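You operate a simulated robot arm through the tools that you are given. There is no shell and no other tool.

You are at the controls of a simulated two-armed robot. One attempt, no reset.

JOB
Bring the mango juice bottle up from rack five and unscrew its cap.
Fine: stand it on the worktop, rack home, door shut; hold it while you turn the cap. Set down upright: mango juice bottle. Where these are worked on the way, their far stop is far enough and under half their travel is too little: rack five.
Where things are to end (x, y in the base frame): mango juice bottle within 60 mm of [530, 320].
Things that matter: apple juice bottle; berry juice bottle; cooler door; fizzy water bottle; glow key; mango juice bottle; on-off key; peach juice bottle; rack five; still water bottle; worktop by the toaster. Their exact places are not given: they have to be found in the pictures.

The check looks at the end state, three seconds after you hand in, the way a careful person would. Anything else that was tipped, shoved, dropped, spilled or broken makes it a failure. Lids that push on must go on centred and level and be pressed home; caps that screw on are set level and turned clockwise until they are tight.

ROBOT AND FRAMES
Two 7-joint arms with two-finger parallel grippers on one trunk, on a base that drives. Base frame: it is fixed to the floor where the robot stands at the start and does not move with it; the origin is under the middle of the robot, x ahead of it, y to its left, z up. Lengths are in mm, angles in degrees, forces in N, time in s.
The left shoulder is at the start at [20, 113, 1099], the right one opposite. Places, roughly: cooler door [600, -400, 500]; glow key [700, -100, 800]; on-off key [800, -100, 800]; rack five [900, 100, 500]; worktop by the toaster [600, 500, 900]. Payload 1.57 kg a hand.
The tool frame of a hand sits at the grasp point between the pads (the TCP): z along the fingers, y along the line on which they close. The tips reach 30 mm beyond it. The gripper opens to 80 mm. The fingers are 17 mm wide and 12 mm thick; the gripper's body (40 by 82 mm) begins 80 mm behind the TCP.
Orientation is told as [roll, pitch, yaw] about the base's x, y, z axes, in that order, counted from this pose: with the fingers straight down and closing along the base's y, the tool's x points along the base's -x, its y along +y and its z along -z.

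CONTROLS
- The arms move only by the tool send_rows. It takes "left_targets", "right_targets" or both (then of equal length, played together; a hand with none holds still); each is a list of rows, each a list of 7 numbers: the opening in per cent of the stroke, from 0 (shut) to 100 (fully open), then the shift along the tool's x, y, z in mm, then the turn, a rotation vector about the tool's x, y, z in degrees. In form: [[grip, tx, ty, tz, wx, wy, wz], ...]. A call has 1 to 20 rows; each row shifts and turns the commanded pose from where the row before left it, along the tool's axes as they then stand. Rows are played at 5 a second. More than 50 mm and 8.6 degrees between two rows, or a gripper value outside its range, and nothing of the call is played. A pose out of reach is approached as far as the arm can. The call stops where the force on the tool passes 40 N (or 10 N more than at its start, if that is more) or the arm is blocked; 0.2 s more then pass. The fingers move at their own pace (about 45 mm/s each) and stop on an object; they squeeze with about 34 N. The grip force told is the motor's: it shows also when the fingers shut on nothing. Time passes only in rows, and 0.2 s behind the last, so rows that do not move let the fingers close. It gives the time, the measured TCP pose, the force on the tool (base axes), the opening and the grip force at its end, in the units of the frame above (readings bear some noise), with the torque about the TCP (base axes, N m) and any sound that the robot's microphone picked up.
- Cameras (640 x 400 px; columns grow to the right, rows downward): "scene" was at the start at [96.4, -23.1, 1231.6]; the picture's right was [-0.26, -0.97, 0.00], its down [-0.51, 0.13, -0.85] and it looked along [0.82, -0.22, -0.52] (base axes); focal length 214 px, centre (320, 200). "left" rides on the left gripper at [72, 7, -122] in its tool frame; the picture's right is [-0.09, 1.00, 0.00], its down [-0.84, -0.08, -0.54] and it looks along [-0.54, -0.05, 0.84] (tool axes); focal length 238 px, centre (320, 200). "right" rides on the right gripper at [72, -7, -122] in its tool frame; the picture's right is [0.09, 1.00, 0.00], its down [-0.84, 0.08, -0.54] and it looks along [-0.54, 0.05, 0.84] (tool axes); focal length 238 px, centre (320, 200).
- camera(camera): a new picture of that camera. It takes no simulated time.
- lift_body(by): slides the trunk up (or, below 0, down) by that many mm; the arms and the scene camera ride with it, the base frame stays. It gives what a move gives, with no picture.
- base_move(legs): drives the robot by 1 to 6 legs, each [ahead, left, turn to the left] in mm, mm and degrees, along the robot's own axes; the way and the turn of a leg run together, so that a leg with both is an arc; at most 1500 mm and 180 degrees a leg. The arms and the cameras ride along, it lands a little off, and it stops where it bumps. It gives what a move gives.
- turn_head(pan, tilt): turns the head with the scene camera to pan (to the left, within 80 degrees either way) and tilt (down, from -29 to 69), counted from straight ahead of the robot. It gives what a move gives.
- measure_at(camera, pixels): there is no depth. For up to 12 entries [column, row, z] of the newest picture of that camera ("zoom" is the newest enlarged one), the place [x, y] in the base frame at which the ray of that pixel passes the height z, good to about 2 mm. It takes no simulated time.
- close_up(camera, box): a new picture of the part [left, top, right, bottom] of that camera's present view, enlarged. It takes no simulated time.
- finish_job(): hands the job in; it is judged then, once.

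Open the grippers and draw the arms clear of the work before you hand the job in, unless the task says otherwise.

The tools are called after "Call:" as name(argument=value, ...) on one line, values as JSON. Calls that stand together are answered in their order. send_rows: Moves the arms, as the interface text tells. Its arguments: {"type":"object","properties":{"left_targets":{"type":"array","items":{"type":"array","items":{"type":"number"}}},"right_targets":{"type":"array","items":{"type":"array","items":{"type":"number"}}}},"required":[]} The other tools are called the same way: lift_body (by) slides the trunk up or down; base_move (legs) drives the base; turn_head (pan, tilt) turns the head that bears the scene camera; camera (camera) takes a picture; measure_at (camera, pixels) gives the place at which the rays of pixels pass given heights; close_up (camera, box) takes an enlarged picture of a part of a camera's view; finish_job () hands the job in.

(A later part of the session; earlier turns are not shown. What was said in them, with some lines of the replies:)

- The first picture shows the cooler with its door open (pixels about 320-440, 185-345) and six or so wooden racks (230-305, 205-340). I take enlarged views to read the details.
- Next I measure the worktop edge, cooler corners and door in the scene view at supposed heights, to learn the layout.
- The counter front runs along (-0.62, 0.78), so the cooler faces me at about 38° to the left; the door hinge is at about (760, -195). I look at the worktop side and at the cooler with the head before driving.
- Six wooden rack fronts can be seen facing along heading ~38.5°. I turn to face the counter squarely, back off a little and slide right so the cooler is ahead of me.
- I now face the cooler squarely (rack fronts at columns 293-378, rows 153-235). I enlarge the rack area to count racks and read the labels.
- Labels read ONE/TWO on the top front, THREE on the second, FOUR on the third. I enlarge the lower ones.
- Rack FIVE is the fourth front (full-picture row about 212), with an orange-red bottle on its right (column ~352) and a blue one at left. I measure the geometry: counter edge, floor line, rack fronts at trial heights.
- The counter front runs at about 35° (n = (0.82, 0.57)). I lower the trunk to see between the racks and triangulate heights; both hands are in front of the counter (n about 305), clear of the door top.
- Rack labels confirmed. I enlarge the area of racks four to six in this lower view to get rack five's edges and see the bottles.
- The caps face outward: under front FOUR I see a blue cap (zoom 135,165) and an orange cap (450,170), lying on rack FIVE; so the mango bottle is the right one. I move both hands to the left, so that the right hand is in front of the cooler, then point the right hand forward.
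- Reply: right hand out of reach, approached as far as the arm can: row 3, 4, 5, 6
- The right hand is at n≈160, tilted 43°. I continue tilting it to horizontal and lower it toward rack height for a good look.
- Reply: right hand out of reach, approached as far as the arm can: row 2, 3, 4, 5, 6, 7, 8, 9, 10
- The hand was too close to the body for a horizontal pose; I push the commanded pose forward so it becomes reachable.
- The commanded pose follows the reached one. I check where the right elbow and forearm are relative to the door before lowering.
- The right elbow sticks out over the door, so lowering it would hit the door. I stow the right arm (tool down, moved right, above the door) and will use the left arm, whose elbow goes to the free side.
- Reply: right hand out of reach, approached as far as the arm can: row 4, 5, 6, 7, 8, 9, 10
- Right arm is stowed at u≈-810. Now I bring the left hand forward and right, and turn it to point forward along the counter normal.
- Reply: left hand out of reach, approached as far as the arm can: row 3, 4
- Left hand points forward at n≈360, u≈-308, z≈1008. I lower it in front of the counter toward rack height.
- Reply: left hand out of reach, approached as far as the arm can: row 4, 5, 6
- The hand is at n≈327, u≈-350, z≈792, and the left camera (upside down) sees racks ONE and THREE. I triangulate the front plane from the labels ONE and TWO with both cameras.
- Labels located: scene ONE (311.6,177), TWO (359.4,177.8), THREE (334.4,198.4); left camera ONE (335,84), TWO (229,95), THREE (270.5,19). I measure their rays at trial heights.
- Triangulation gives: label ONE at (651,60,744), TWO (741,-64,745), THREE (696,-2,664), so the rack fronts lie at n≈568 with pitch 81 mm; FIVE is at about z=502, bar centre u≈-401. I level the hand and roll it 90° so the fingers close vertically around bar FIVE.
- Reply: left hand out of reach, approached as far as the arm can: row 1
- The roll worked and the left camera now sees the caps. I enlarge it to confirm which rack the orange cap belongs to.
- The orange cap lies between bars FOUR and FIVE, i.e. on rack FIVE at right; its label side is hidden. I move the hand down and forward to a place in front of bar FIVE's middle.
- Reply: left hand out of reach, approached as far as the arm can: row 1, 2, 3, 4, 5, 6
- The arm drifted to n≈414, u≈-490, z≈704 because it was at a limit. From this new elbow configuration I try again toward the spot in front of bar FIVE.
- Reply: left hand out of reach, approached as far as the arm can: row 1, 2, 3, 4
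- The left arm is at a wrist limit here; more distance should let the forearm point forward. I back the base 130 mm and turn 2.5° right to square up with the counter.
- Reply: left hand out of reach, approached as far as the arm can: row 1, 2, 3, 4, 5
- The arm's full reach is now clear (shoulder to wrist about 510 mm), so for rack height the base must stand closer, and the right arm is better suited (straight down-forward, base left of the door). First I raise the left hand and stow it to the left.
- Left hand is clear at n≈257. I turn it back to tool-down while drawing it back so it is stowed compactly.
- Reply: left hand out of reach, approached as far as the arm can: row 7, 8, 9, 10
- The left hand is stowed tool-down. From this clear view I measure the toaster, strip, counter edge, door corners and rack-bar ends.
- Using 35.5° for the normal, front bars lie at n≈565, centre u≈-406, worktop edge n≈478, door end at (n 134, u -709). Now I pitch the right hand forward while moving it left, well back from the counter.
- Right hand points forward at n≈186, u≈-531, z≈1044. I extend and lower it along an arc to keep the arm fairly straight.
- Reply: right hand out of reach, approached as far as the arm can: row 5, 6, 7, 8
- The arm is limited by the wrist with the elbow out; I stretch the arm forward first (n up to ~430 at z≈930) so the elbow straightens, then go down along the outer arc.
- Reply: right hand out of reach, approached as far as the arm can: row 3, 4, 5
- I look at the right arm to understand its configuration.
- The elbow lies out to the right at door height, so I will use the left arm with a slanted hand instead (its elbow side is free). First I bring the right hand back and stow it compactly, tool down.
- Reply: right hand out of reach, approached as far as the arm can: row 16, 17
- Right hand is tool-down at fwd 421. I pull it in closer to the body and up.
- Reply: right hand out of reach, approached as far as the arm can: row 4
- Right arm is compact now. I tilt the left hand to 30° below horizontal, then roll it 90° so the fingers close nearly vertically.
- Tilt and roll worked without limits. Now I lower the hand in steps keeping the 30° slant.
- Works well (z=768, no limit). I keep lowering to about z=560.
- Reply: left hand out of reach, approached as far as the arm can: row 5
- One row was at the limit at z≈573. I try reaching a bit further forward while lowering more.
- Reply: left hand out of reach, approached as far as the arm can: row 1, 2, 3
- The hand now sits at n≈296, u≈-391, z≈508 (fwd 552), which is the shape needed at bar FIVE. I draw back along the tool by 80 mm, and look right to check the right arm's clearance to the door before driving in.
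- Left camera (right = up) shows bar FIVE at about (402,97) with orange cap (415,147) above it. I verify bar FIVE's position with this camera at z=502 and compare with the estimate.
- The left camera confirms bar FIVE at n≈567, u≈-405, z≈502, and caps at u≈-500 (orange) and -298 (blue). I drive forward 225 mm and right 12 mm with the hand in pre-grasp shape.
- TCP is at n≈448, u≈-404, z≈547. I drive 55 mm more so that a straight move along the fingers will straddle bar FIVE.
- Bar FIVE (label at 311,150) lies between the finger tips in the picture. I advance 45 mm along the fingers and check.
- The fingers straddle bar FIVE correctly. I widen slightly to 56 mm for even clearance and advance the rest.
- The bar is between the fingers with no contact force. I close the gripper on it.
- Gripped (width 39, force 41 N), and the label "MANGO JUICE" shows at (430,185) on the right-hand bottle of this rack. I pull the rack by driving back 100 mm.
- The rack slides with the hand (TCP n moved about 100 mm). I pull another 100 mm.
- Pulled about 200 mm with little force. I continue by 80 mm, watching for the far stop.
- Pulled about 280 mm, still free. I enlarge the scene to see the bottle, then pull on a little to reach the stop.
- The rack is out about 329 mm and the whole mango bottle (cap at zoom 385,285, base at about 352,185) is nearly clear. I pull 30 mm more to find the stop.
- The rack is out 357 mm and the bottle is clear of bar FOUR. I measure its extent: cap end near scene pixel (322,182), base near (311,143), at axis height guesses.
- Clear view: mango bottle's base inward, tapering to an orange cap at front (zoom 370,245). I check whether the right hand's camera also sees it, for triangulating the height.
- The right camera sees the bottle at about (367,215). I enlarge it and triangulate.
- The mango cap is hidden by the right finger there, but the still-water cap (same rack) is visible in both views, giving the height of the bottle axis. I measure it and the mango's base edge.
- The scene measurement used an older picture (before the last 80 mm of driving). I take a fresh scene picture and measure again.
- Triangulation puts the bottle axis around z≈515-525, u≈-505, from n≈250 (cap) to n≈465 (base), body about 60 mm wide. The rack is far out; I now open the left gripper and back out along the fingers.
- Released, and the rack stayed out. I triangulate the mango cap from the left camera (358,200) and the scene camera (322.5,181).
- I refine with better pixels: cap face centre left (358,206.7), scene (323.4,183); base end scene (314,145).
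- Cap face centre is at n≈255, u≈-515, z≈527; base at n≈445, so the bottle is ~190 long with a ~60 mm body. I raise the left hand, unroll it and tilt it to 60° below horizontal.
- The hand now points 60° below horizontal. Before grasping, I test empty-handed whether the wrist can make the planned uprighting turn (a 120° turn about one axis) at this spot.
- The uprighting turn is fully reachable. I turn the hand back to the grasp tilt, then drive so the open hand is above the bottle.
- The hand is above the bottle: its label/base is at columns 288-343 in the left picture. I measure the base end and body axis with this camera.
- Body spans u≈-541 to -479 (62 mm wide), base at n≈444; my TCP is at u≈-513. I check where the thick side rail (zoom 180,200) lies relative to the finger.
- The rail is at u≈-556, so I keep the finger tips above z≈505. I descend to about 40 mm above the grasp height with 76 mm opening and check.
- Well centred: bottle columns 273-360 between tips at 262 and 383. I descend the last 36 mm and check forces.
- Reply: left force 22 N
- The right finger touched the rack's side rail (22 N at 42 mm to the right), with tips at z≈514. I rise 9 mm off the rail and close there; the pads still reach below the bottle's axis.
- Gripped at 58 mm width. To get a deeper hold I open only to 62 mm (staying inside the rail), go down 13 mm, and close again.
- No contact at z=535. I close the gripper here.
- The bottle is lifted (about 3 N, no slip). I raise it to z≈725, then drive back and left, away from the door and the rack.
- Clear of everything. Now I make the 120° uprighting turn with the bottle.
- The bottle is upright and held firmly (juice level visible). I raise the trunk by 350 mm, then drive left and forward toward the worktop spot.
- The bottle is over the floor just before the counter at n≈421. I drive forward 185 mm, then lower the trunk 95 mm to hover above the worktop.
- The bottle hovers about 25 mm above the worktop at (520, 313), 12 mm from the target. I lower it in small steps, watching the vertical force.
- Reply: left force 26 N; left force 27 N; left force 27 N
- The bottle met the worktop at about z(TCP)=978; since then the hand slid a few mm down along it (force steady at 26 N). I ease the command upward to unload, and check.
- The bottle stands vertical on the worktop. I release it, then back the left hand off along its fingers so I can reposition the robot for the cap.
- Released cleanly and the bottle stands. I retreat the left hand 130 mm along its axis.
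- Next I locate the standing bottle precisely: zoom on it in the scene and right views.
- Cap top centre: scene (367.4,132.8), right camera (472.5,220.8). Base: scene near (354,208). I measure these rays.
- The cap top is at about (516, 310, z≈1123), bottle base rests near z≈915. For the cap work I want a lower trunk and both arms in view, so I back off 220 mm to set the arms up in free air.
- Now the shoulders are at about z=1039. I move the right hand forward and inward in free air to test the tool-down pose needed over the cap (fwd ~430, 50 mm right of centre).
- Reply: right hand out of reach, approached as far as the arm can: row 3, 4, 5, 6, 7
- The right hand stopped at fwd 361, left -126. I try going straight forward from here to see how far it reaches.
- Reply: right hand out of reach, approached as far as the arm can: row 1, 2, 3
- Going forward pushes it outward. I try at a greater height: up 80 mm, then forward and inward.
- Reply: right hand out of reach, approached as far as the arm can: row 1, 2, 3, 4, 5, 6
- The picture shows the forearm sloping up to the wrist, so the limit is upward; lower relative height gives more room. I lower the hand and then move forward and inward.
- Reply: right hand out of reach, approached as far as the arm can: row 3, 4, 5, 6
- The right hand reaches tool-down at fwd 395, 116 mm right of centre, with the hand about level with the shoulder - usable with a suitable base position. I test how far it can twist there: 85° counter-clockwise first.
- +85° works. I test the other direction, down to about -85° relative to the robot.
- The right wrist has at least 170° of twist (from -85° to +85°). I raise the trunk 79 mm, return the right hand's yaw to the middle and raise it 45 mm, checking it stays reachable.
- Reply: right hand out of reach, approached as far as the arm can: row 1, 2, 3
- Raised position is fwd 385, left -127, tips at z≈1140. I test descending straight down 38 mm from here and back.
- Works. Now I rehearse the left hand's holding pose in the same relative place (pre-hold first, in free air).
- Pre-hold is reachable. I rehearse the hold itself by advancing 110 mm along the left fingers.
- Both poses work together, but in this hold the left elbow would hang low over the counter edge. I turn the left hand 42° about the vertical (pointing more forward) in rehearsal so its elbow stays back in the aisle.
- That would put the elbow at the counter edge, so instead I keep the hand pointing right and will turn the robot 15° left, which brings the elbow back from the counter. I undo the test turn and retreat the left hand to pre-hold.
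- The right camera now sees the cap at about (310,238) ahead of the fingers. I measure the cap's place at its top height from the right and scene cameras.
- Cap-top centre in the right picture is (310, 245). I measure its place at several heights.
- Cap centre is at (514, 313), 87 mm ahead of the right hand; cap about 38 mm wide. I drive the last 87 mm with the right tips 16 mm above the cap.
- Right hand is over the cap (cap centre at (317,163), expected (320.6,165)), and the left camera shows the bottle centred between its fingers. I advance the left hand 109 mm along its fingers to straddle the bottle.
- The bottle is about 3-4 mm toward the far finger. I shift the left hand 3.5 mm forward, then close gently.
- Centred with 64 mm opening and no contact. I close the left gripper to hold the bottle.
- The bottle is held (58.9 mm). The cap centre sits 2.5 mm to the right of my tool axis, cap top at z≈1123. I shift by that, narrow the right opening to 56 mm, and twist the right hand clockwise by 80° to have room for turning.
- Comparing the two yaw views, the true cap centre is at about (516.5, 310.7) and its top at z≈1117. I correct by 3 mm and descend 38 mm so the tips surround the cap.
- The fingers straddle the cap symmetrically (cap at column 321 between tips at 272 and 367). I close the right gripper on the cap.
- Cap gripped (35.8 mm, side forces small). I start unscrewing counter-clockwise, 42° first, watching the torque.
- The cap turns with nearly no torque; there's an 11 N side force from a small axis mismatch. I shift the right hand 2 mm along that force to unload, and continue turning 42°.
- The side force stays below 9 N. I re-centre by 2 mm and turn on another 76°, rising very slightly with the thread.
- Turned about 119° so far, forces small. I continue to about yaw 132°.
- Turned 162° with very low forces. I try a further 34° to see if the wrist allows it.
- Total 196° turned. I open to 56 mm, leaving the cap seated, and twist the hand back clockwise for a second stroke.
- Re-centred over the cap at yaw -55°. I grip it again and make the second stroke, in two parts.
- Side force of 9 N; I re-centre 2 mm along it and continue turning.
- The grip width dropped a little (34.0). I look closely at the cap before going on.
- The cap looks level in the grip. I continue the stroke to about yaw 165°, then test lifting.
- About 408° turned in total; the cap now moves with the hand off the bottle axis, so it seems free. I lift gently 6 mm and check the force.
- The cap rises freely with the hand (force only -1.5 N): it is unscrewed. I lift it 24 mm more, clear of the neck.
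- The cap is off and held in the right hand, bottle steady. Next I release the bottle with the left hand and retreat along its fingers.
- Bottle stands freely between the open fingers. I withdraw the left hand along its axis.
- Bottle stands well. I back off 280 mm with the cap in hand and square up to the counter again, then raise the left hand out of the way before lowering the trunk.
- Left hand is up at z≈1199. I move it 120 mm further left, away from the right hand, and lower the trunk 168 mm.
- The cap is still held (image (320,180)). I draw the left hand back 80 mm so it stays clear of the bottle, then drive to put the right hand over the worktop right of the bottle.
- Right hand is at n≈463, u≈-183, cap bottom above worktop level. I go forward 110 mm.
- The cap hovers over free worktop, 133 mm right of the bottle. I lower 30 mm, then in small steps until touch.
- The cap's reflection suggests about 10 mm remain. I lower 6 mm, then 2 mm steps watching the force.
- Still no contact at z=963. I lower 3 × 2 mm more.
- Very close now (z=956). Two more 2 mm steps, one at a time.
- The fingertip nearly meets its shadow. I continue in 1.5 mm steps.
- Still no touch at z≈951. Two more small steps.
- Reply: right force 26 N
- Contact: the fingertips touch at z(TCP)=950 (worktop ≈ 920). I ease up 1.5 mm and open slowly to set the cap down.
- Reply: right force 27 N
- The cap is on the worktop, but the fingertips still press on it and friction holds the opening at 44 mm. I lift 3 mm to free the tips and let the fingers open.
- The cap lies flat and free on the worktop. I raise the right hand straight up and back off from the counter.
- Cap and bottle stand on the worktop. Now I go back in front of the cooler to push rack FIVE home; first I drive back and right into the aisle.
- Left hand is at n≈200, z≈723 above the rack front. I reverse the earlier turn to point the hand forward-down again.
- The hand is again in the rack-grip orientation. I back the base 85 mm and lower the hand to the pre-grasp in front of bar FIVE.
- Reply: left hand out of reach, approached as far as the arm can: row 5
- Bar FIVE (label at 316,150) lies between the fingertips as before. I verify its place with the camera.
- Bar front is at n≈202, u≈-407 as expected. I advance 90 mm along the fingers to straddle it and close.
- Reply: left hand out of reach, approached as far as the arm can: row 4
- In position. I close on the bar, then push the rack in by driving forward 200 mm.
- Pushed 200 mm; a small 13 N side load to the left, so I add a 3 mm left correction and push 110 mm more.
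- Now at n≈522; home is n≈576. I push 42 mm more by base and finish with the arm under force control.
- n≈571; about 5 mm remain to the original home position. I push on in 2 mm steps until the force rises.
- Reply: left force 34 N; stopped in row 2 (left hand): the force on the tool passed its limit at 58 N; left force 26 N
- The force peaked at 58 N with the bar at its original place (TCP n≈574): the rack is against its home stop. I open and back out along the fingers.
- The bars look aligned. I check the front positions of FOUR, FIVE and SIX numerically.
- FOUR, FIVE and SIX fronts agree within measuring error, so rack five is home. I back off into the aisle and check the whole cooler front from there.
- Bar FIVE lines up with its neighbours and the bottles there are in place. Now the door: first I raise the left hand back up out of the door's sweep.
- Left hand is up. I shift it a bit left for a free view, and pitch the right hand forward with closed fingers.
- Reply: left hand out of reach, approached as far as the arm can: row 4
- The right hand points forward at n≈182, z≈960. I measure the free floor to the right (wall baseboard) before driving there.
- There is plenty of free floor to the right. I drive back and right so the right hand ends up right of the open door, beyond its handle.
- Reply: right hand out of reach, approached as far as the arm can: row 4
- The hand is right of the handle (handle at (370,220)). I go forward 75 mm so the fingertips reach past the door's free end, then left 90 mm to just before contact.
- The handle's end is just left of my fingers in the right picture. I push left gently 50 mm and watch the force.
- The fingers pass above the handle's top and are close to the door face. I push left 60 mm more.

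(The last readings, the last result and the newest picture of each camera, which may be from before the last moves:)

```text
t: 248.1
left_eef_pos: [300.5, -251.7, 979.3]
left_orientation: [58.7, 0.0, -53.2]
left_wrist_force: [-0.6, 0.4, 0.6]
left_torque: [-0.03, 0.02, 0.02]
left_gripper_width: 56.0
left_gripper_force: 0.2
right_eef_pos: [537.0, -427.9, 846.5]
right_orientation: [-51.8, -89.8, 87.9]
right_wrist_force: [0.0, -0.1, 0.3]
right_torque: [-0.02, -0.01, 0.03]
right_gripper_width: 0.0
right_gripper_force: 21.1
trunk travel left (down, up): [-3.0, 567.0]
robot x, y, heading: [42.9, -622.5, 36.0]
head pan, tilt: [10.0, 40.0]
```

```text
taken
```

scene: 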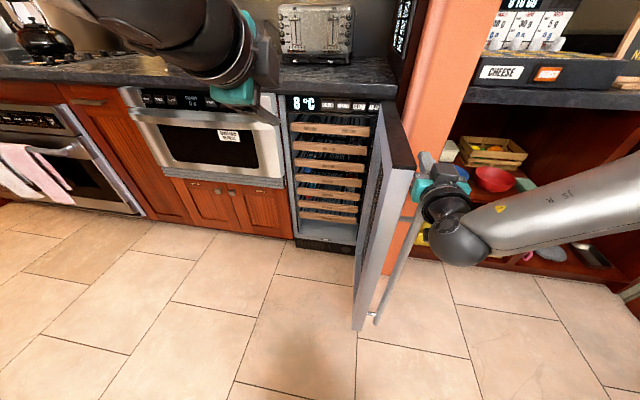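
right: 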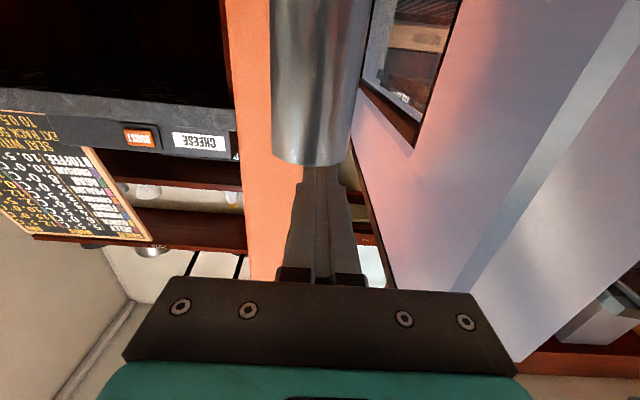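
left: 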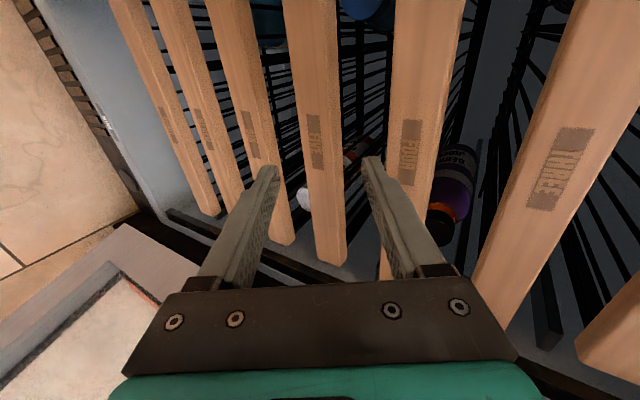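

The door is turning with hardly any force. I keep pushing left, 100 mm.

Call:
base_move(legs=[[0, 100, 0]])

Call:
camera(camera="scene")

Call:
camera(camera="right")

```text
t: 249.3
left_eef_pos: [243.1, -170.1, 978.3]
left_orientation: [58.7, 0.1, -53.2]
left_wrist_force: [0.7, 0.7, -0.4]
left_torque: [-0.01, 0.01, 0.03]
left_gripper_width: 55.9
left_gripper_force: 0.1
right_eef_pos: [478.9, -349.0, 846.4]
right_orientation: [-50.6, -89.7, 86.8]
right_wrist_force: [-0.4, 1.4, -0.5]
right_torque: [-0.02, -0.02, 0.01]
right_gripper_width: 0.2
right_gripper_force: 21.7
trunk travel left (down, up): [-3.0, 567.0]
robot x, y, heading: [-10.4, -542.0, 35.8]
head pan, tilt: [10.0, 40.0]
```

```text
taken
```

scene: 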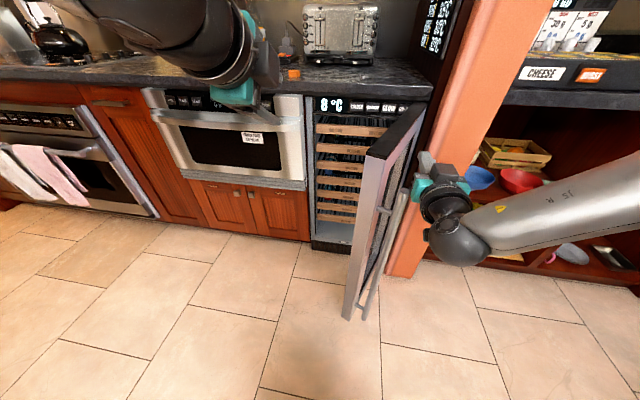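

```text
taken
```

right: 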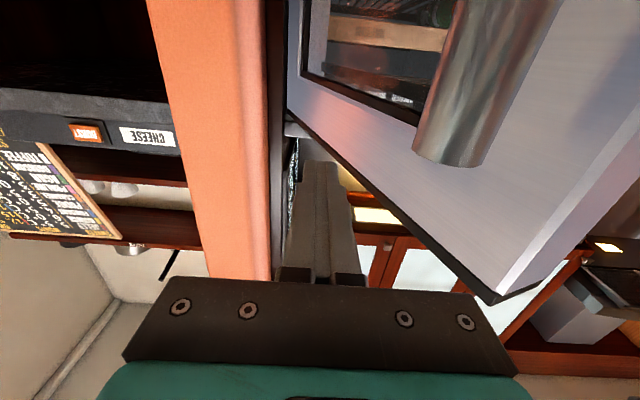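

The door has swung on ahead of the hand. I measure where its free edge is now.

Call:
measure_at(camera="scene", pixels=[[367, 156, 870], [345, 318, 60], [390, 160, 870], [425, 105, 870]])

```text
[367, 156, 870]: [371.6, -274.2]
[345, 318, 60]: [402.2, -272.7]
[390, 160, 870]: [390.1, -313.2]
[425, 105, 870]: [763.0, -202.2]
```

The free edge is at (n 158, u -450), about 60° from closed. I follow: left 55 mm, then diagonally forward-left to swing it further.

Call:
base_move(legs=[[0, 55, 0], [70, 65, 0]])

Call:
camera(camera="scene")

Call:
camera(camera="right")

```text
t: 250.9
left_eef_pos: [231.5, -34.4, 979.5]
left_orientation: [58.7, 0.2, -53.2]
left_wrist_force: [0.1, -0.5, 0.1]
left_torque: [0.0, -0.03, 0.0]
left_gripper_width: 56.2
left_gripper_force: 0.0
right_eef_pos: [466.4, -210.1, 847.4]
right_orientation: [-51.4, -89.7, 87.4]
right_wrist_force: [0.7, 0.4, -0.3]
right_torque: [-0.03, -0.01, 0.02]
right_gripper_width: 0.0
right_gripper_force: 21.5
trunk travel left (down, up): [-3.0, 567.0]
robot x, y, heading: [-29.4, -402.6, 36.1]
head pan, tilt: [10.0, 40.0]
```

```text
taken
```

scene: 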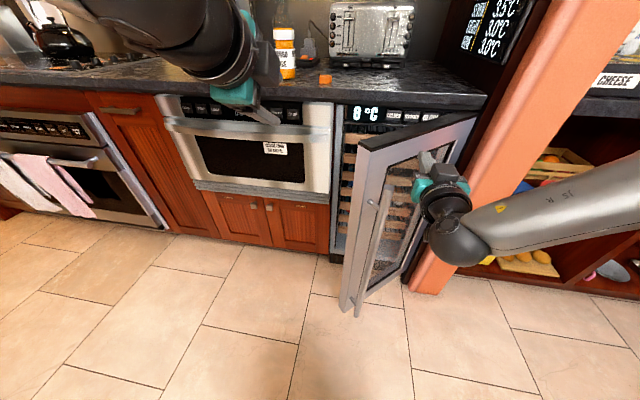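

```text
taken
```

right: 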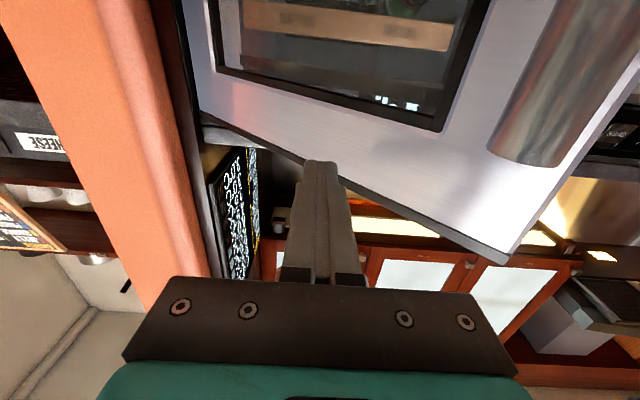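

The door is about half closed. I measure its free edge again.

Call:
measure_at(camera="scene", pixels=[[357, 142, 870], [344, 309, 60], [366, 150, 870], [474, 118, 870]])

```text
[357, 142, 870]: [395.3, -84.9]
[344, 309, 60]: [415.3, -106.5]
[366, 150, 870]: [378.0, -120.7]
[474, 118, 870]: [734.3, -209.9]
```

Free edge now at (n 273, u -314), ~33° from closed. I push on forward 60 and left 45 mm.

Call:
base_move(legs=[[60, 45, 0]])

Call:
camera(camera="scene")

Call:
camera(camera="right")

```text
t: 252.0
left_eef_pos: [253.0, 36.0, 978.8]
left_orientation: [58.7, 0.1, -53.3]
left_wrist_force: [-0.2, -0.6, -0.9]
left_torque: [0.04, 0.02, 0.04]
left_gripper_width: 55.9
left_gripper_force: 0.0
right_eef_pos: [489.7, -139.9, 846.2]
right_orientation: [-52.7, -89.7, 88.8]
right_wrist_force: [-0.3, 1.1, -0.6]
right_torque: [-0.03, -0.01, 0.03]
right_gripper_width: 0.1
right_gripper_force: 21.4
trunk travel left (down, up): [-3.0, 567.0]
robot x, y, heading: [-2.4, -336.6, 36.0]
head pan, tilt: [10.0, 40.0]
```

```text
taken
```

scene: 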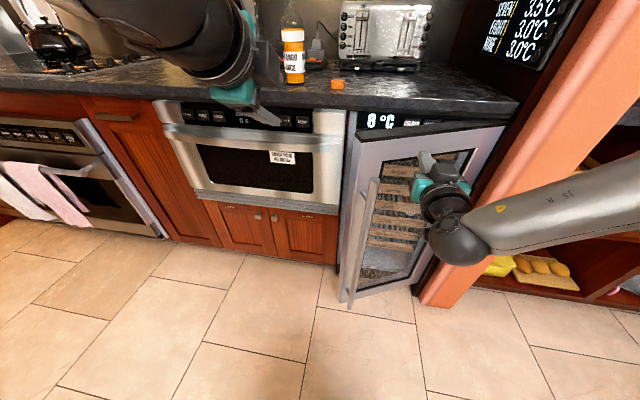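

```text
taken
```

right: 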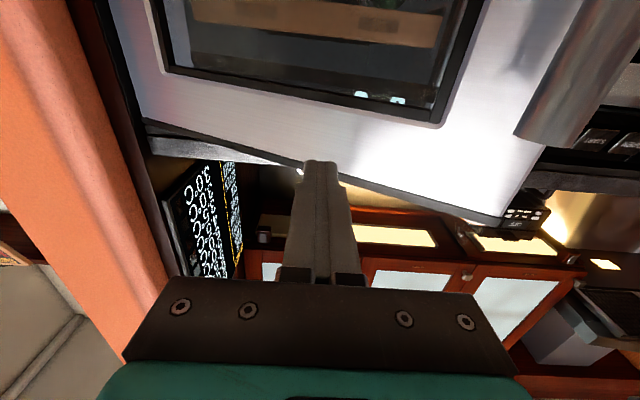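

The door is nearly closed (about 15°); the fingertips touch the upper door frame. I push straight on 50 mm.

Call:
base_move(legs=[[50, 15, 0]])

Call:
camera(camera="scene")

Call:
camera(camera="right")

```text
t: 252.9
left_eef_pos: [282.9, 78.6, 978.6]
left_orientation: [58.8, 0.1, -53.3]
left_wrist_force: [-0.6, -0.4, 0.4]
left_torque: [-0.01, -0.01, -0.02]
left_gripper_width: 55.8
left_gripper_force: 0.1
right_eef_pos: [520.9, -97.7, 845.4]
right_orientation: [-53.1, -89.7, 89.1]
right_wrist_force: [-0.4, -0.2, 0.5]
right_torque: [-0.04, 0.01, -0.01]
right_gripper_width: 0.0
right_gripper_force: 20.9
trunk travel left (down, up): [-3.0, 567.0]
robot x, y, heading: [25.8, -294.5, 36.1]
head pan, tilt: [10.0, 40.0]
```

```text
taken
```

scene: 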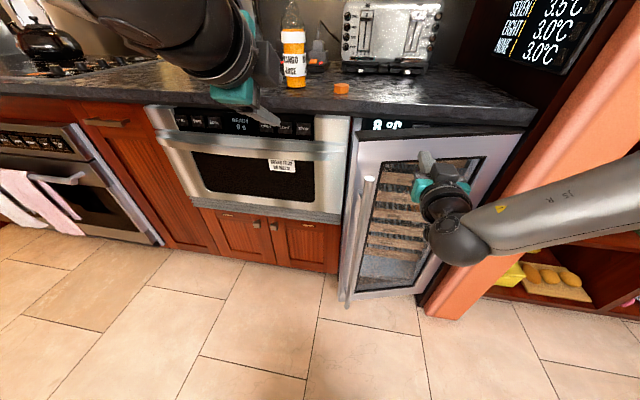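

```text
taken
```

right: 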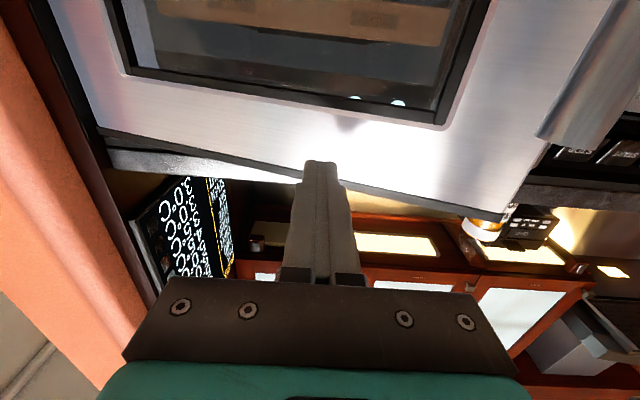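

Almost shut. I push 30 mm further forward.

Call:
base_move(legs=[[30, 0, 0]])

Call:
camera(camera="scene")

Call:
camera(camera="right")

```text
t: 253.7
left_eef_pos: [308.3, 96.0, 979.3]
left_orientation: [58.7, 0.2, -53.2]
left_wrist_force: [-0.7, -0.9, -0.3]
left_torque: [0.01, -0.01, 0.0]
left_gripper_width: 56.1
left_gripper_force: 0.0
right_eef_pos: [544.9, -81.2, 845.6]
right_orientation: [-54.8, -89.8, 90.9]
right_wrist_force: [0.6, 0.2, -0.5]
right_torque: [0.0, 0.04, 0.01]
right_gripper_width: 0.0
right_gripper_force: 20.8
trunk travel left (down, up): [-3.0, 567.0]
robot x, y, heading: [49.0, -279.4, 36.1]
head pan, tilt: [10.0, 40.0]
```

```text
taken
```

scene: 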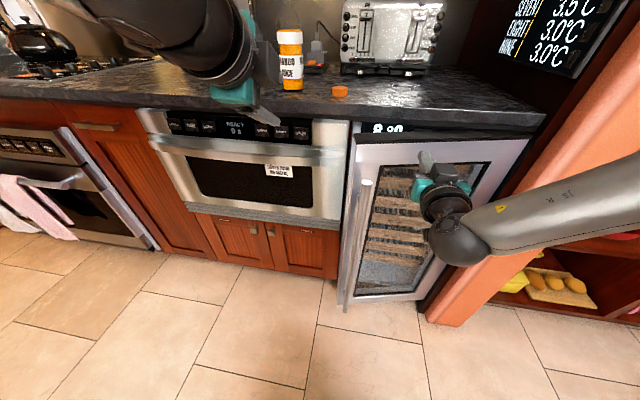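

```text
taken
```

right: 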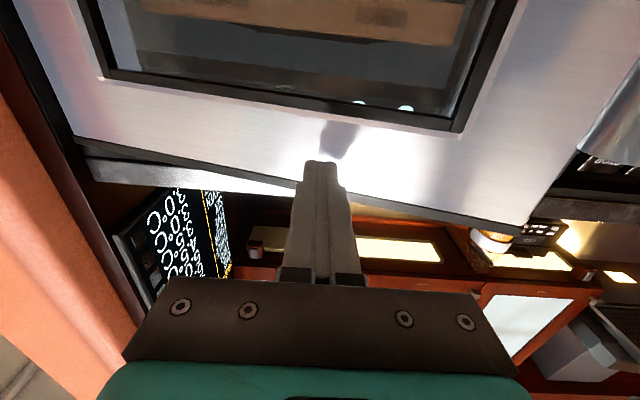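

The fingertip's reflection shows it is just short of the door face. I continue with the arm in small force-limited steps.

Call:
send_rows(right_targets=[[0, 0, 0, 6, 0, 0, 0], [0, 0, 0, 6, 0, 0, 0], [0, 0, 0, 6, 0, 0, 0], [0, 0, 0, 6, 0, 0, 0], [0, 0, 0, 6, 0, 0, 0]])

Call:
camera(camera="right")

Call:
camera(camera="scene")

```text
t: 254.9
left_eef_pos: [308.0, 96.5, 980.5]
left_orientation: [58.8, 0.1, -53.2]
left_wrist_force: [0.0, 0.1, -0.2]
left_torque: [-0.03, -0.02, -0.02]
left_gripper_width: 55.7
left_gripper_force: 0.1
right_eef_pos: [571.6, -68.3, 850.4]
right_orientation: [-47.1, -89.6, 83.3]
right_wrist_force: [-0.1, 0.3, 0.7]
right_torque: [0.0, 0.02, -0.02]
right_gripper_width: 0.1
right_gripper_force: 21.2
right hand out of reach, approached as far as the arm can: row 3
trunk travel left (down, up): [-3.0, 567.0]
robot x, y, heading: [48.5, -280.2, 36.4]
head pan, tilt: [10.0, 40.0]
```

```text
taken
```

right: 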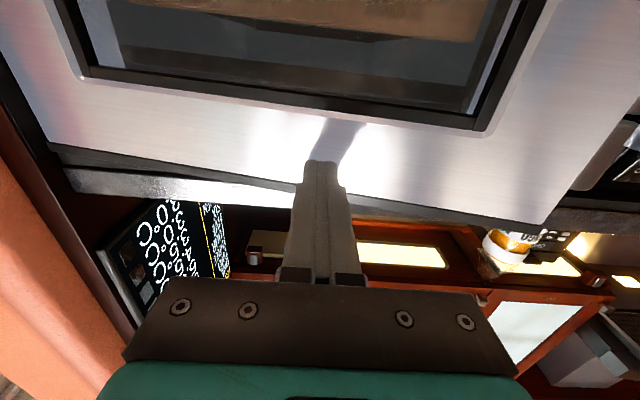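

```text
taken
```

scene: 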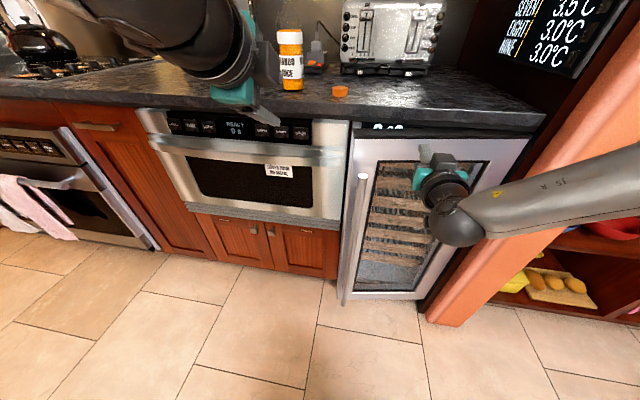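

Tip is at n≈455 and the door still moves freely. I push on by base 25 mm.

Call:
base_move(legs=[[25, 0, 0]])

Call:
camera(camera="right")

Call:
camera(camera="scene")

```text
t: 255.8
left_eef_pos: [327.9, 109.4, 980.5]
left_orientation: [58.8, -0.1, -53.2]
left_wrist_force: [-0.2, 0.4, 0.7]
left_torque: [-0.03, -0.01, 0.0]
left_gripper_width: 56.2
left_gripper_force: 0.0
right_eef_pos: [589.6, -53.7, 849.4]
right_orientation: [-48.6, -89.7, 84.6]
right_wrist_force: [0.3, 0.1, 0.3]
right_torque: [0.0, -0.01, -0.04]
right_gripper_width: 0.0
right_gripper_force: 21.6
trunk travel left (down, up): [-3.0, 567.0]
robot x, y, heading: [66.7, -259.8, 36.1]
head pan, tilt: [10.0, 40.0]
```

```text
taken
```

right: 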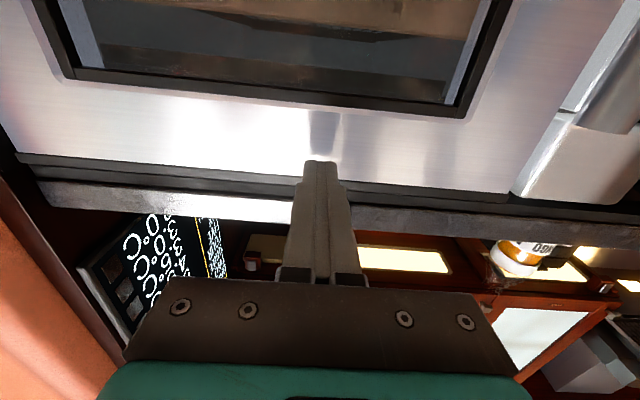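

```text
taken
```

scene: 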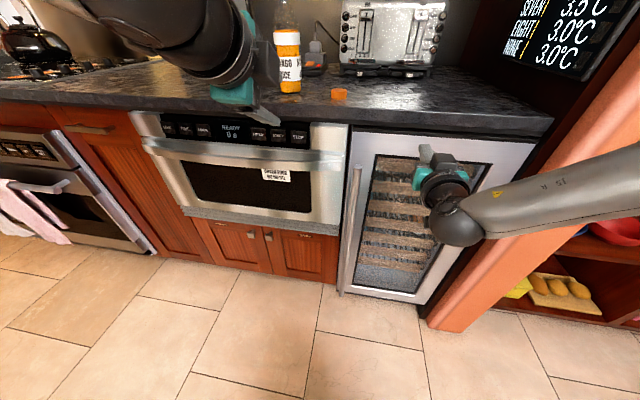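

The door now looks flush with the cabinet. I push a little more to be sure it is fully shut, looking for a firm reaction.

Call:
base_move(legs=[[10, 0, 0]])

Call:
send_rows(right_targets=[[0, 0, 0, 3, 0, 0, 0], [0, 0, 0, 3, 0, 0, 0], [0, 0, 0, 0, 0, 0, 0]])

Call:
camera(camera="right")

```text
t: 256.5
left_eef_pos: [337.4, 116.4, 978.9]
left_orientation: [58.7, 0.0, -53.2]
left_wrist_force: [0.7, 1.0, 0.3]
left_torque: [-0.01, 0.0, 0.01]
left_gripper_width: 55.9
left_gripper_force: 0.1
right_eef_pos: [597.5, -47.1, 849.9]
right_orientation: [-49.5, -89.8, 85.5]
right_wrist_force: [0.7, 0.5, 0.3]
right_torque: [-0.05, -0.01, -0.01]
right_gripper_width: 0.1
right_gripper_force: 21.3
trunk travel left (down, up): [-3.0, 567.0]
robot x, y, heading: [76.0, -256.8, 36.2]
head pan, tilt: [10.0, 40.0]
```

```text
t: 257.3
left_eef_pos: [335.6, 116.1, 979.5]
left_orientation: [58.7, 0.0, -53.2]
left_wrist_force: [-0.7, 0.4, -0.4]
left_torque: [0.0, 0.01, 0.03]
left_gripper_width: 55.8
left_gripper_force: 0.1
right_eef_pos: [603.1, -45.1, 850.4]
right_orientation: [-34.6, -89.6, 70.9]
right_wrist_force: [-0.7, 1.1, 0.4]
right_torque: [0.01, 0.01, -0.01]
right_gripper_width: 0.0
right_gripper_force: 21.2
trunk travel left (down, up): [-3.0, 567.0]
robot x, y, heading: [74.5, -254.2, 36.2]
head pan, tilt: [10.0, 40.0]
```

```text
taken
```

right: 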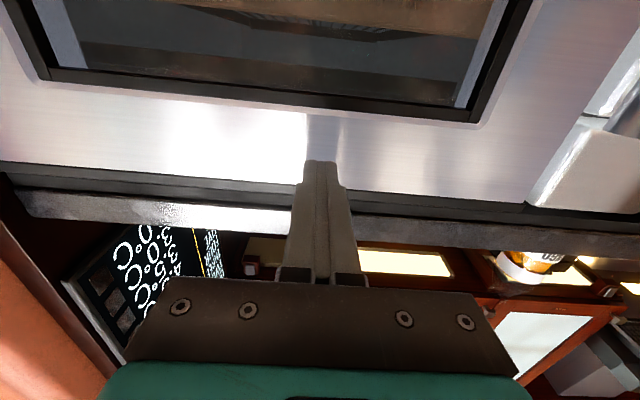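

Still no reaction at tip n≈495. I continue in 3 mm steps until a force shows.

Call:
send_rows(right_targets=[[0, 0, 0, 3, 0, 0, 0], [0, 0, 0, 3, 0, 0, 0], [0, 0, 0, 3, 0, 0, 0]])

Call:
send_rows(right_targets=[[0, 0, 0, 3, 0, 0, 0], [0, 0, 0, 3, 0, 0, 0], [0, 0, 0, 3, 0, 0, 0]])

Call:
camera(camera="right")

```text
t: 258.1
left_eef_pos: [335.9, 114.1, 980.0]
left_orientation: [58.9, 0.0, -53.3]
left_wrist_force: [-0.4, 0.0, 0.3]
left_torque: [-0.01, -0.04, 0.04]
left_gripper_width: 55.8
left_gripper_force: 0.1
right_eef_pos: [605.9, -45.2, 852.1]
right_orientation: [-22.0, -89.4, 58.4]
right_wrist_force: [-16.5, -14.1, 5.5]
right_torque: [0.16, -0.31, -0.13]
right_gripper_width: 0.0
right_gripper_force: 21.5
right hand out of reach, approached as far as the arm can: row 2
trunk travel left (down, up): [-3.0, 567.0]
robot x, y, heading: [81.0, -256.8, 35.8]
head pan, tilt: [10.0, 40.0]
stopped in row 3 (right hand): the force on the tool passed its limit at 42 N (the readings are from after the stop); the commanded pose is now the measured one
```

```text
t: 258.6
left_eef_pos: [333.4, 112.1, 980.9]
left_orientation: [58.8, -0.1, -53.4]
left_wrist_force: [0.4, -0.7, -0.5]
left_torque: [-0.02, 0.01, 0.0]
left_gripper_width: 56.0
left_gripper_force: 0.1
right_eef_pos: [606.0, -43.0, 851.5]
right_orientation: [-15.6, -89.3, 52.4]
right_wrist_force: [-17.5, -16.9, 5.7]
right_torque: [0.21, -0.35, -0.2]
right_gripper_width: 0.2
right_gripper_force: 21.5
trunk travel left (down, up): [-3.0, 567.0]
robot x, y, heading: [80.0, -253.2, 35.9]
head pan, tilt: [10.0, 40.0]
stopped in row 2 (right hand): the force on the tool passed its limit at 43 N (the readings are from after the stop); the commanded pose is now the measured one
```

```text
taken
```

right: 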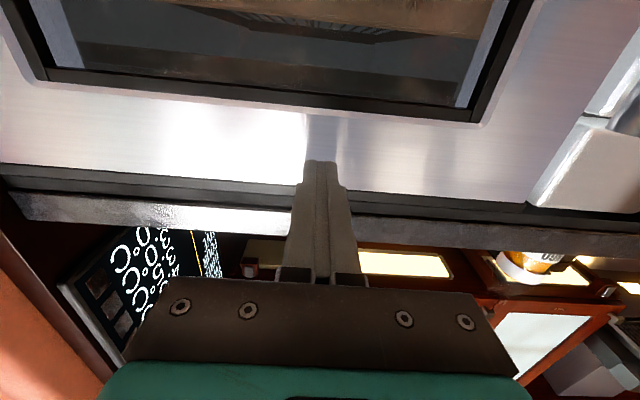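

Firm reaction (42 N) with the door face flush: the door is shut. I back off and verify everything from a distance.

Call:
base_move(legs=[[-300, 0, 0]])

Call:
turn_head(pan=5, tilt=35)

Call:
camera(camera="scene")

Call:
camera(camera="right")

```text
t: 260.6
left_eef_pos: [95.9, -58.1, 979.1]
left_orientation: [58.7, 0.0, -53.4]
left_wrist_force: [0.2, -0.3, -0.3]
left_torque: [-0.02, -0.02, 0.0]
left_gripper_width: 56.2
left_gripper_force: 0.1
right_eef_pos: [368.5, -215.4, 849.5]
right_orientation: [-12.6, -89.1, 49.2]
right_wrist_force: [-0.4, 0.2, -0.5]
right_torque: [-0.02, -0.01, 0.02]
right_gripper_width: 0.0
right_gripper_force: 20.9
trunk travel left (down, up): [-3.0, 567.0]
robot x, y, heading: [-160.1, -432.6, 36.1]
head pan, tilt: [10.0, 40.0]
```

```text
t: 261.3
left_eef_pos: [96.0, -58.5, 979.7]
left_orientation: [58.7, 0.0, -53.4]
left_wrist_force: [-0.3, -0.7, 0.0]
left_torque: [0.02, 0.02, -0.03]
left_gripper_width: 55.7
left_gripper_force: 0.0
right_eef_pos: [368.1, -216.1, 849.8]
right_orientation: [-12.6, -89.0, 49.0]
right_wrist_force: [0.6, 0.4, 0.5]
right_torque: [-0.02, 0.0, 0.01]
right_gripper_width: 0.0
right_gripper_force: 21.7
trunk travel left (down, up): [-3.0, 567.0]
robot x, y, heading: [-162.0, -433.3, 36.0]
head pan, tilt: [5.0, 35.0]
```

```text
taken
```

scene: 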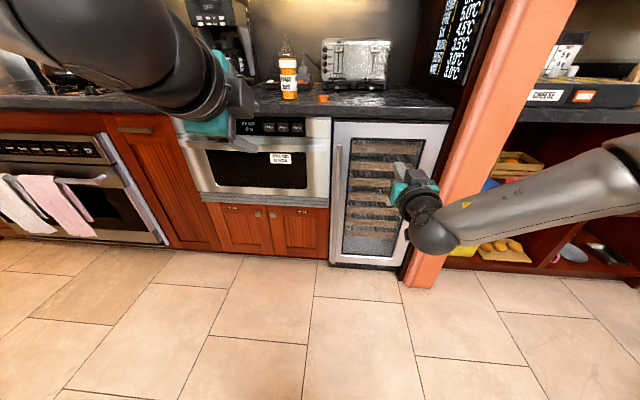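

```text
taken
```

right: 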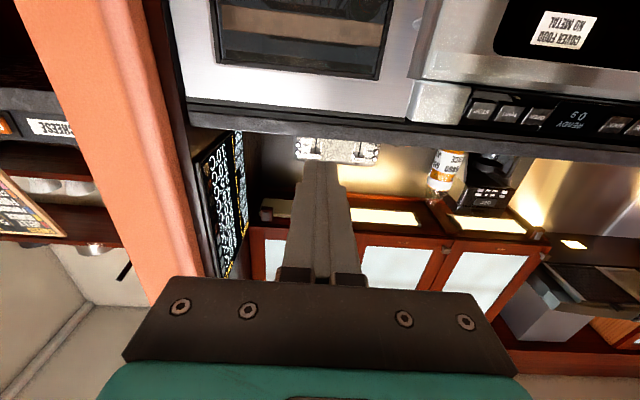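

The door stands shut. I enlarge the door and the worktop to verify.

Call:
close_up(camera="scene", box=[310, 100, 470, 300])

Call:
close_up(camera="scene", box=[250, 30, 400, 130])

```text
2.00 times, centred on (390, 200) of scene
```

zoom: 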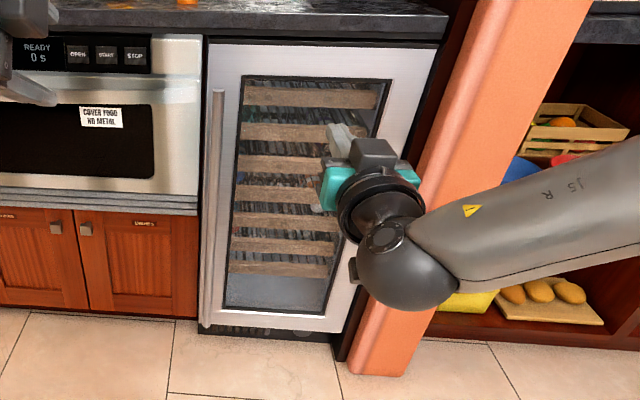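

```text
4.00 times, centred on (325, 80) of scene
```

zoom: 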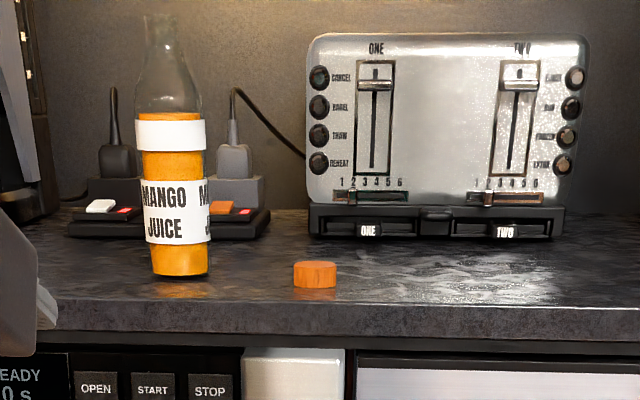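

Bottle stands open and upright with its cap beside it, and the door is flush. I check the bottle's place once more and open both grippers.

Call:
measure_at(camera="scene", pixels=[[288.8, 98, 920], [290, 97, 920], [323.7, 101, 920]])

Call:
send_rows(right_targets=[[100, 0, 0, -10, 0, 0, 0], [100, 0, 0, -10, 0, 0, 0], [100, 0, 0, 0, 0, 0, 0], [100, 0, 0, 0, 0, 0, 0]], left_targets=[[100, 0, 0, 0, 0, 0, 0], [100, 0, 0, 0, 0, 0, 0], [100, 0, 0, 0, 0, 0, 0], [100, 0, 0, 0, 0, 0, 0]])

Call:
base_move(legs=[[-120, 0, 0]])

Call:
camera(camera="scene")

```text
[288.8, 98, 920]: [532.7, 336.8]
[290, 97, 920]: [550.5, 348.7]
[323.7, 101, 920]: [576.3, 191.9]
```

```text
t: 262.3
left_eef_pos: [96.3, -58.0, 979.2]
left_orientation: [58.7, 0.1, -53.3]
left_wrist_force: [0.1, 1.2, 0.1]
left_torque: [0.0, 0.01, 0.0]
left_gripper_width: 80.2
left_gripper_force: 0.2
right_eef_pos: [352.6, -227.6, 849.6]
right_orientation: [-12.4, -89.0, 49.0]
right_wrist_force: [-0.1, -0.1, -0.1]
right_torque: [0.0, 0.0, 0.0]
right_gripper_width: 80.2
right_gripper_force: 0.0
trunk travel left (down, up): [-3.0, 567.0]
robot x, y, heading: [-164.4, -431.9, 36.0]
head pan, tilt: [5.0, 35.0]
```

```text
t: 263.5
left_eef_pos: [-0.7, -128.8, 979.0]
left_orientation: [58.8, 0.1, -53.2]
left_wrist_force: [0.5, 0.3, 0.2]
left_torque: [-0.04, 0.0, -0.02]
left_gripper_width: 80.0
left_gripper_force: 0.1
right_eef_pos: [254.9, -296.3, 849.5]
right_orientation: [-12.8, -89.0, 49.4]
right_wrist_force: [-0.1, 0.6, 0.2]
right_torque: [-0.02, 0.0, 0.01]
right_gripper_width: 80.2
right_gripper_force: 0.0
trunk travel left (down, up): [-3.0, 567.0]
robot x, y, heading: [-256.5, -499.9, 35.9]
head pan, tilt: [5.0, 35.0]
```

```text
taken
```

scene: 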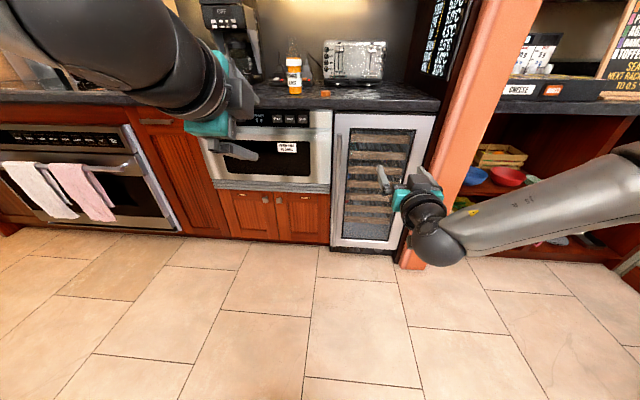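

Both grippers are open and the arms are clear. A last enlarged look at the door edge and bottle before handing in.

Call:
close_up(camera="scene", box=[270, 30, 450, 260])

Call:
close_up(camera="scene", box=[320, 95, 450, 180])

```text
1.74 times, centred on (360, 145) of scene
```

zoom: 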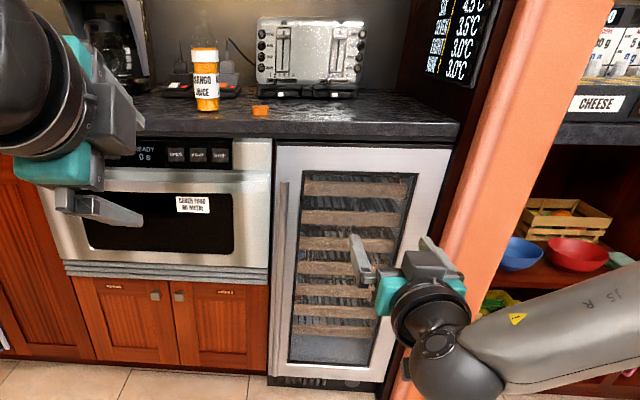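

```text
4.71 times, centred on (385, 138) of scene
```

zoom: 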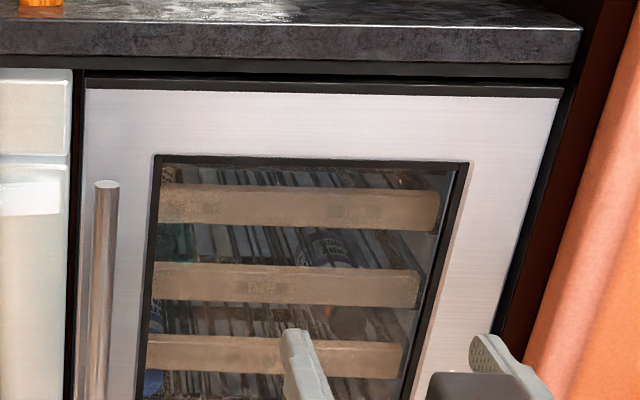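

The door is flush and shut, and rack five is home behind it. The mango bottle stands upright and open on the worktop, about 16 mm from the target, with its cap beside it. The grippers are open and both arms are clear, so I hand the job in.

Call:
finish_job()

```text
The job is handed in.
```

I brought the mango juice bottle up from rack five, stood it on the worktop and unscrewed its cap. The job is handed in, but no verdict has come back yet.

- **Bottle:** it stands upright and open about 16 mm from the target spot, well inside the 60 mm allowed.
- **Cap:** I held the bottle with the left hand and turned the cap off with the right, a little over one full turn. It lies flat on the worktop, about 130 mm to the right of the bottle.
- **Rack five:** I pulled it out about 360 mm without reaching a far stop. It is back against its home stop, in line with the racks above and below.
- **Cooler door:** it is shut, and I pressed it until it pushed back firmly.
- **Contact on the way:** the right-hand finger touched the rack's side rail once (about 22 N) before I gripped the bottle. Nothing was visibly shifted.

The blue band on the bottle looked white in the last pictures. I took that as lighting or a temperature marking and did nothing about it.

Both grippers are open and the arms are clear of the work.
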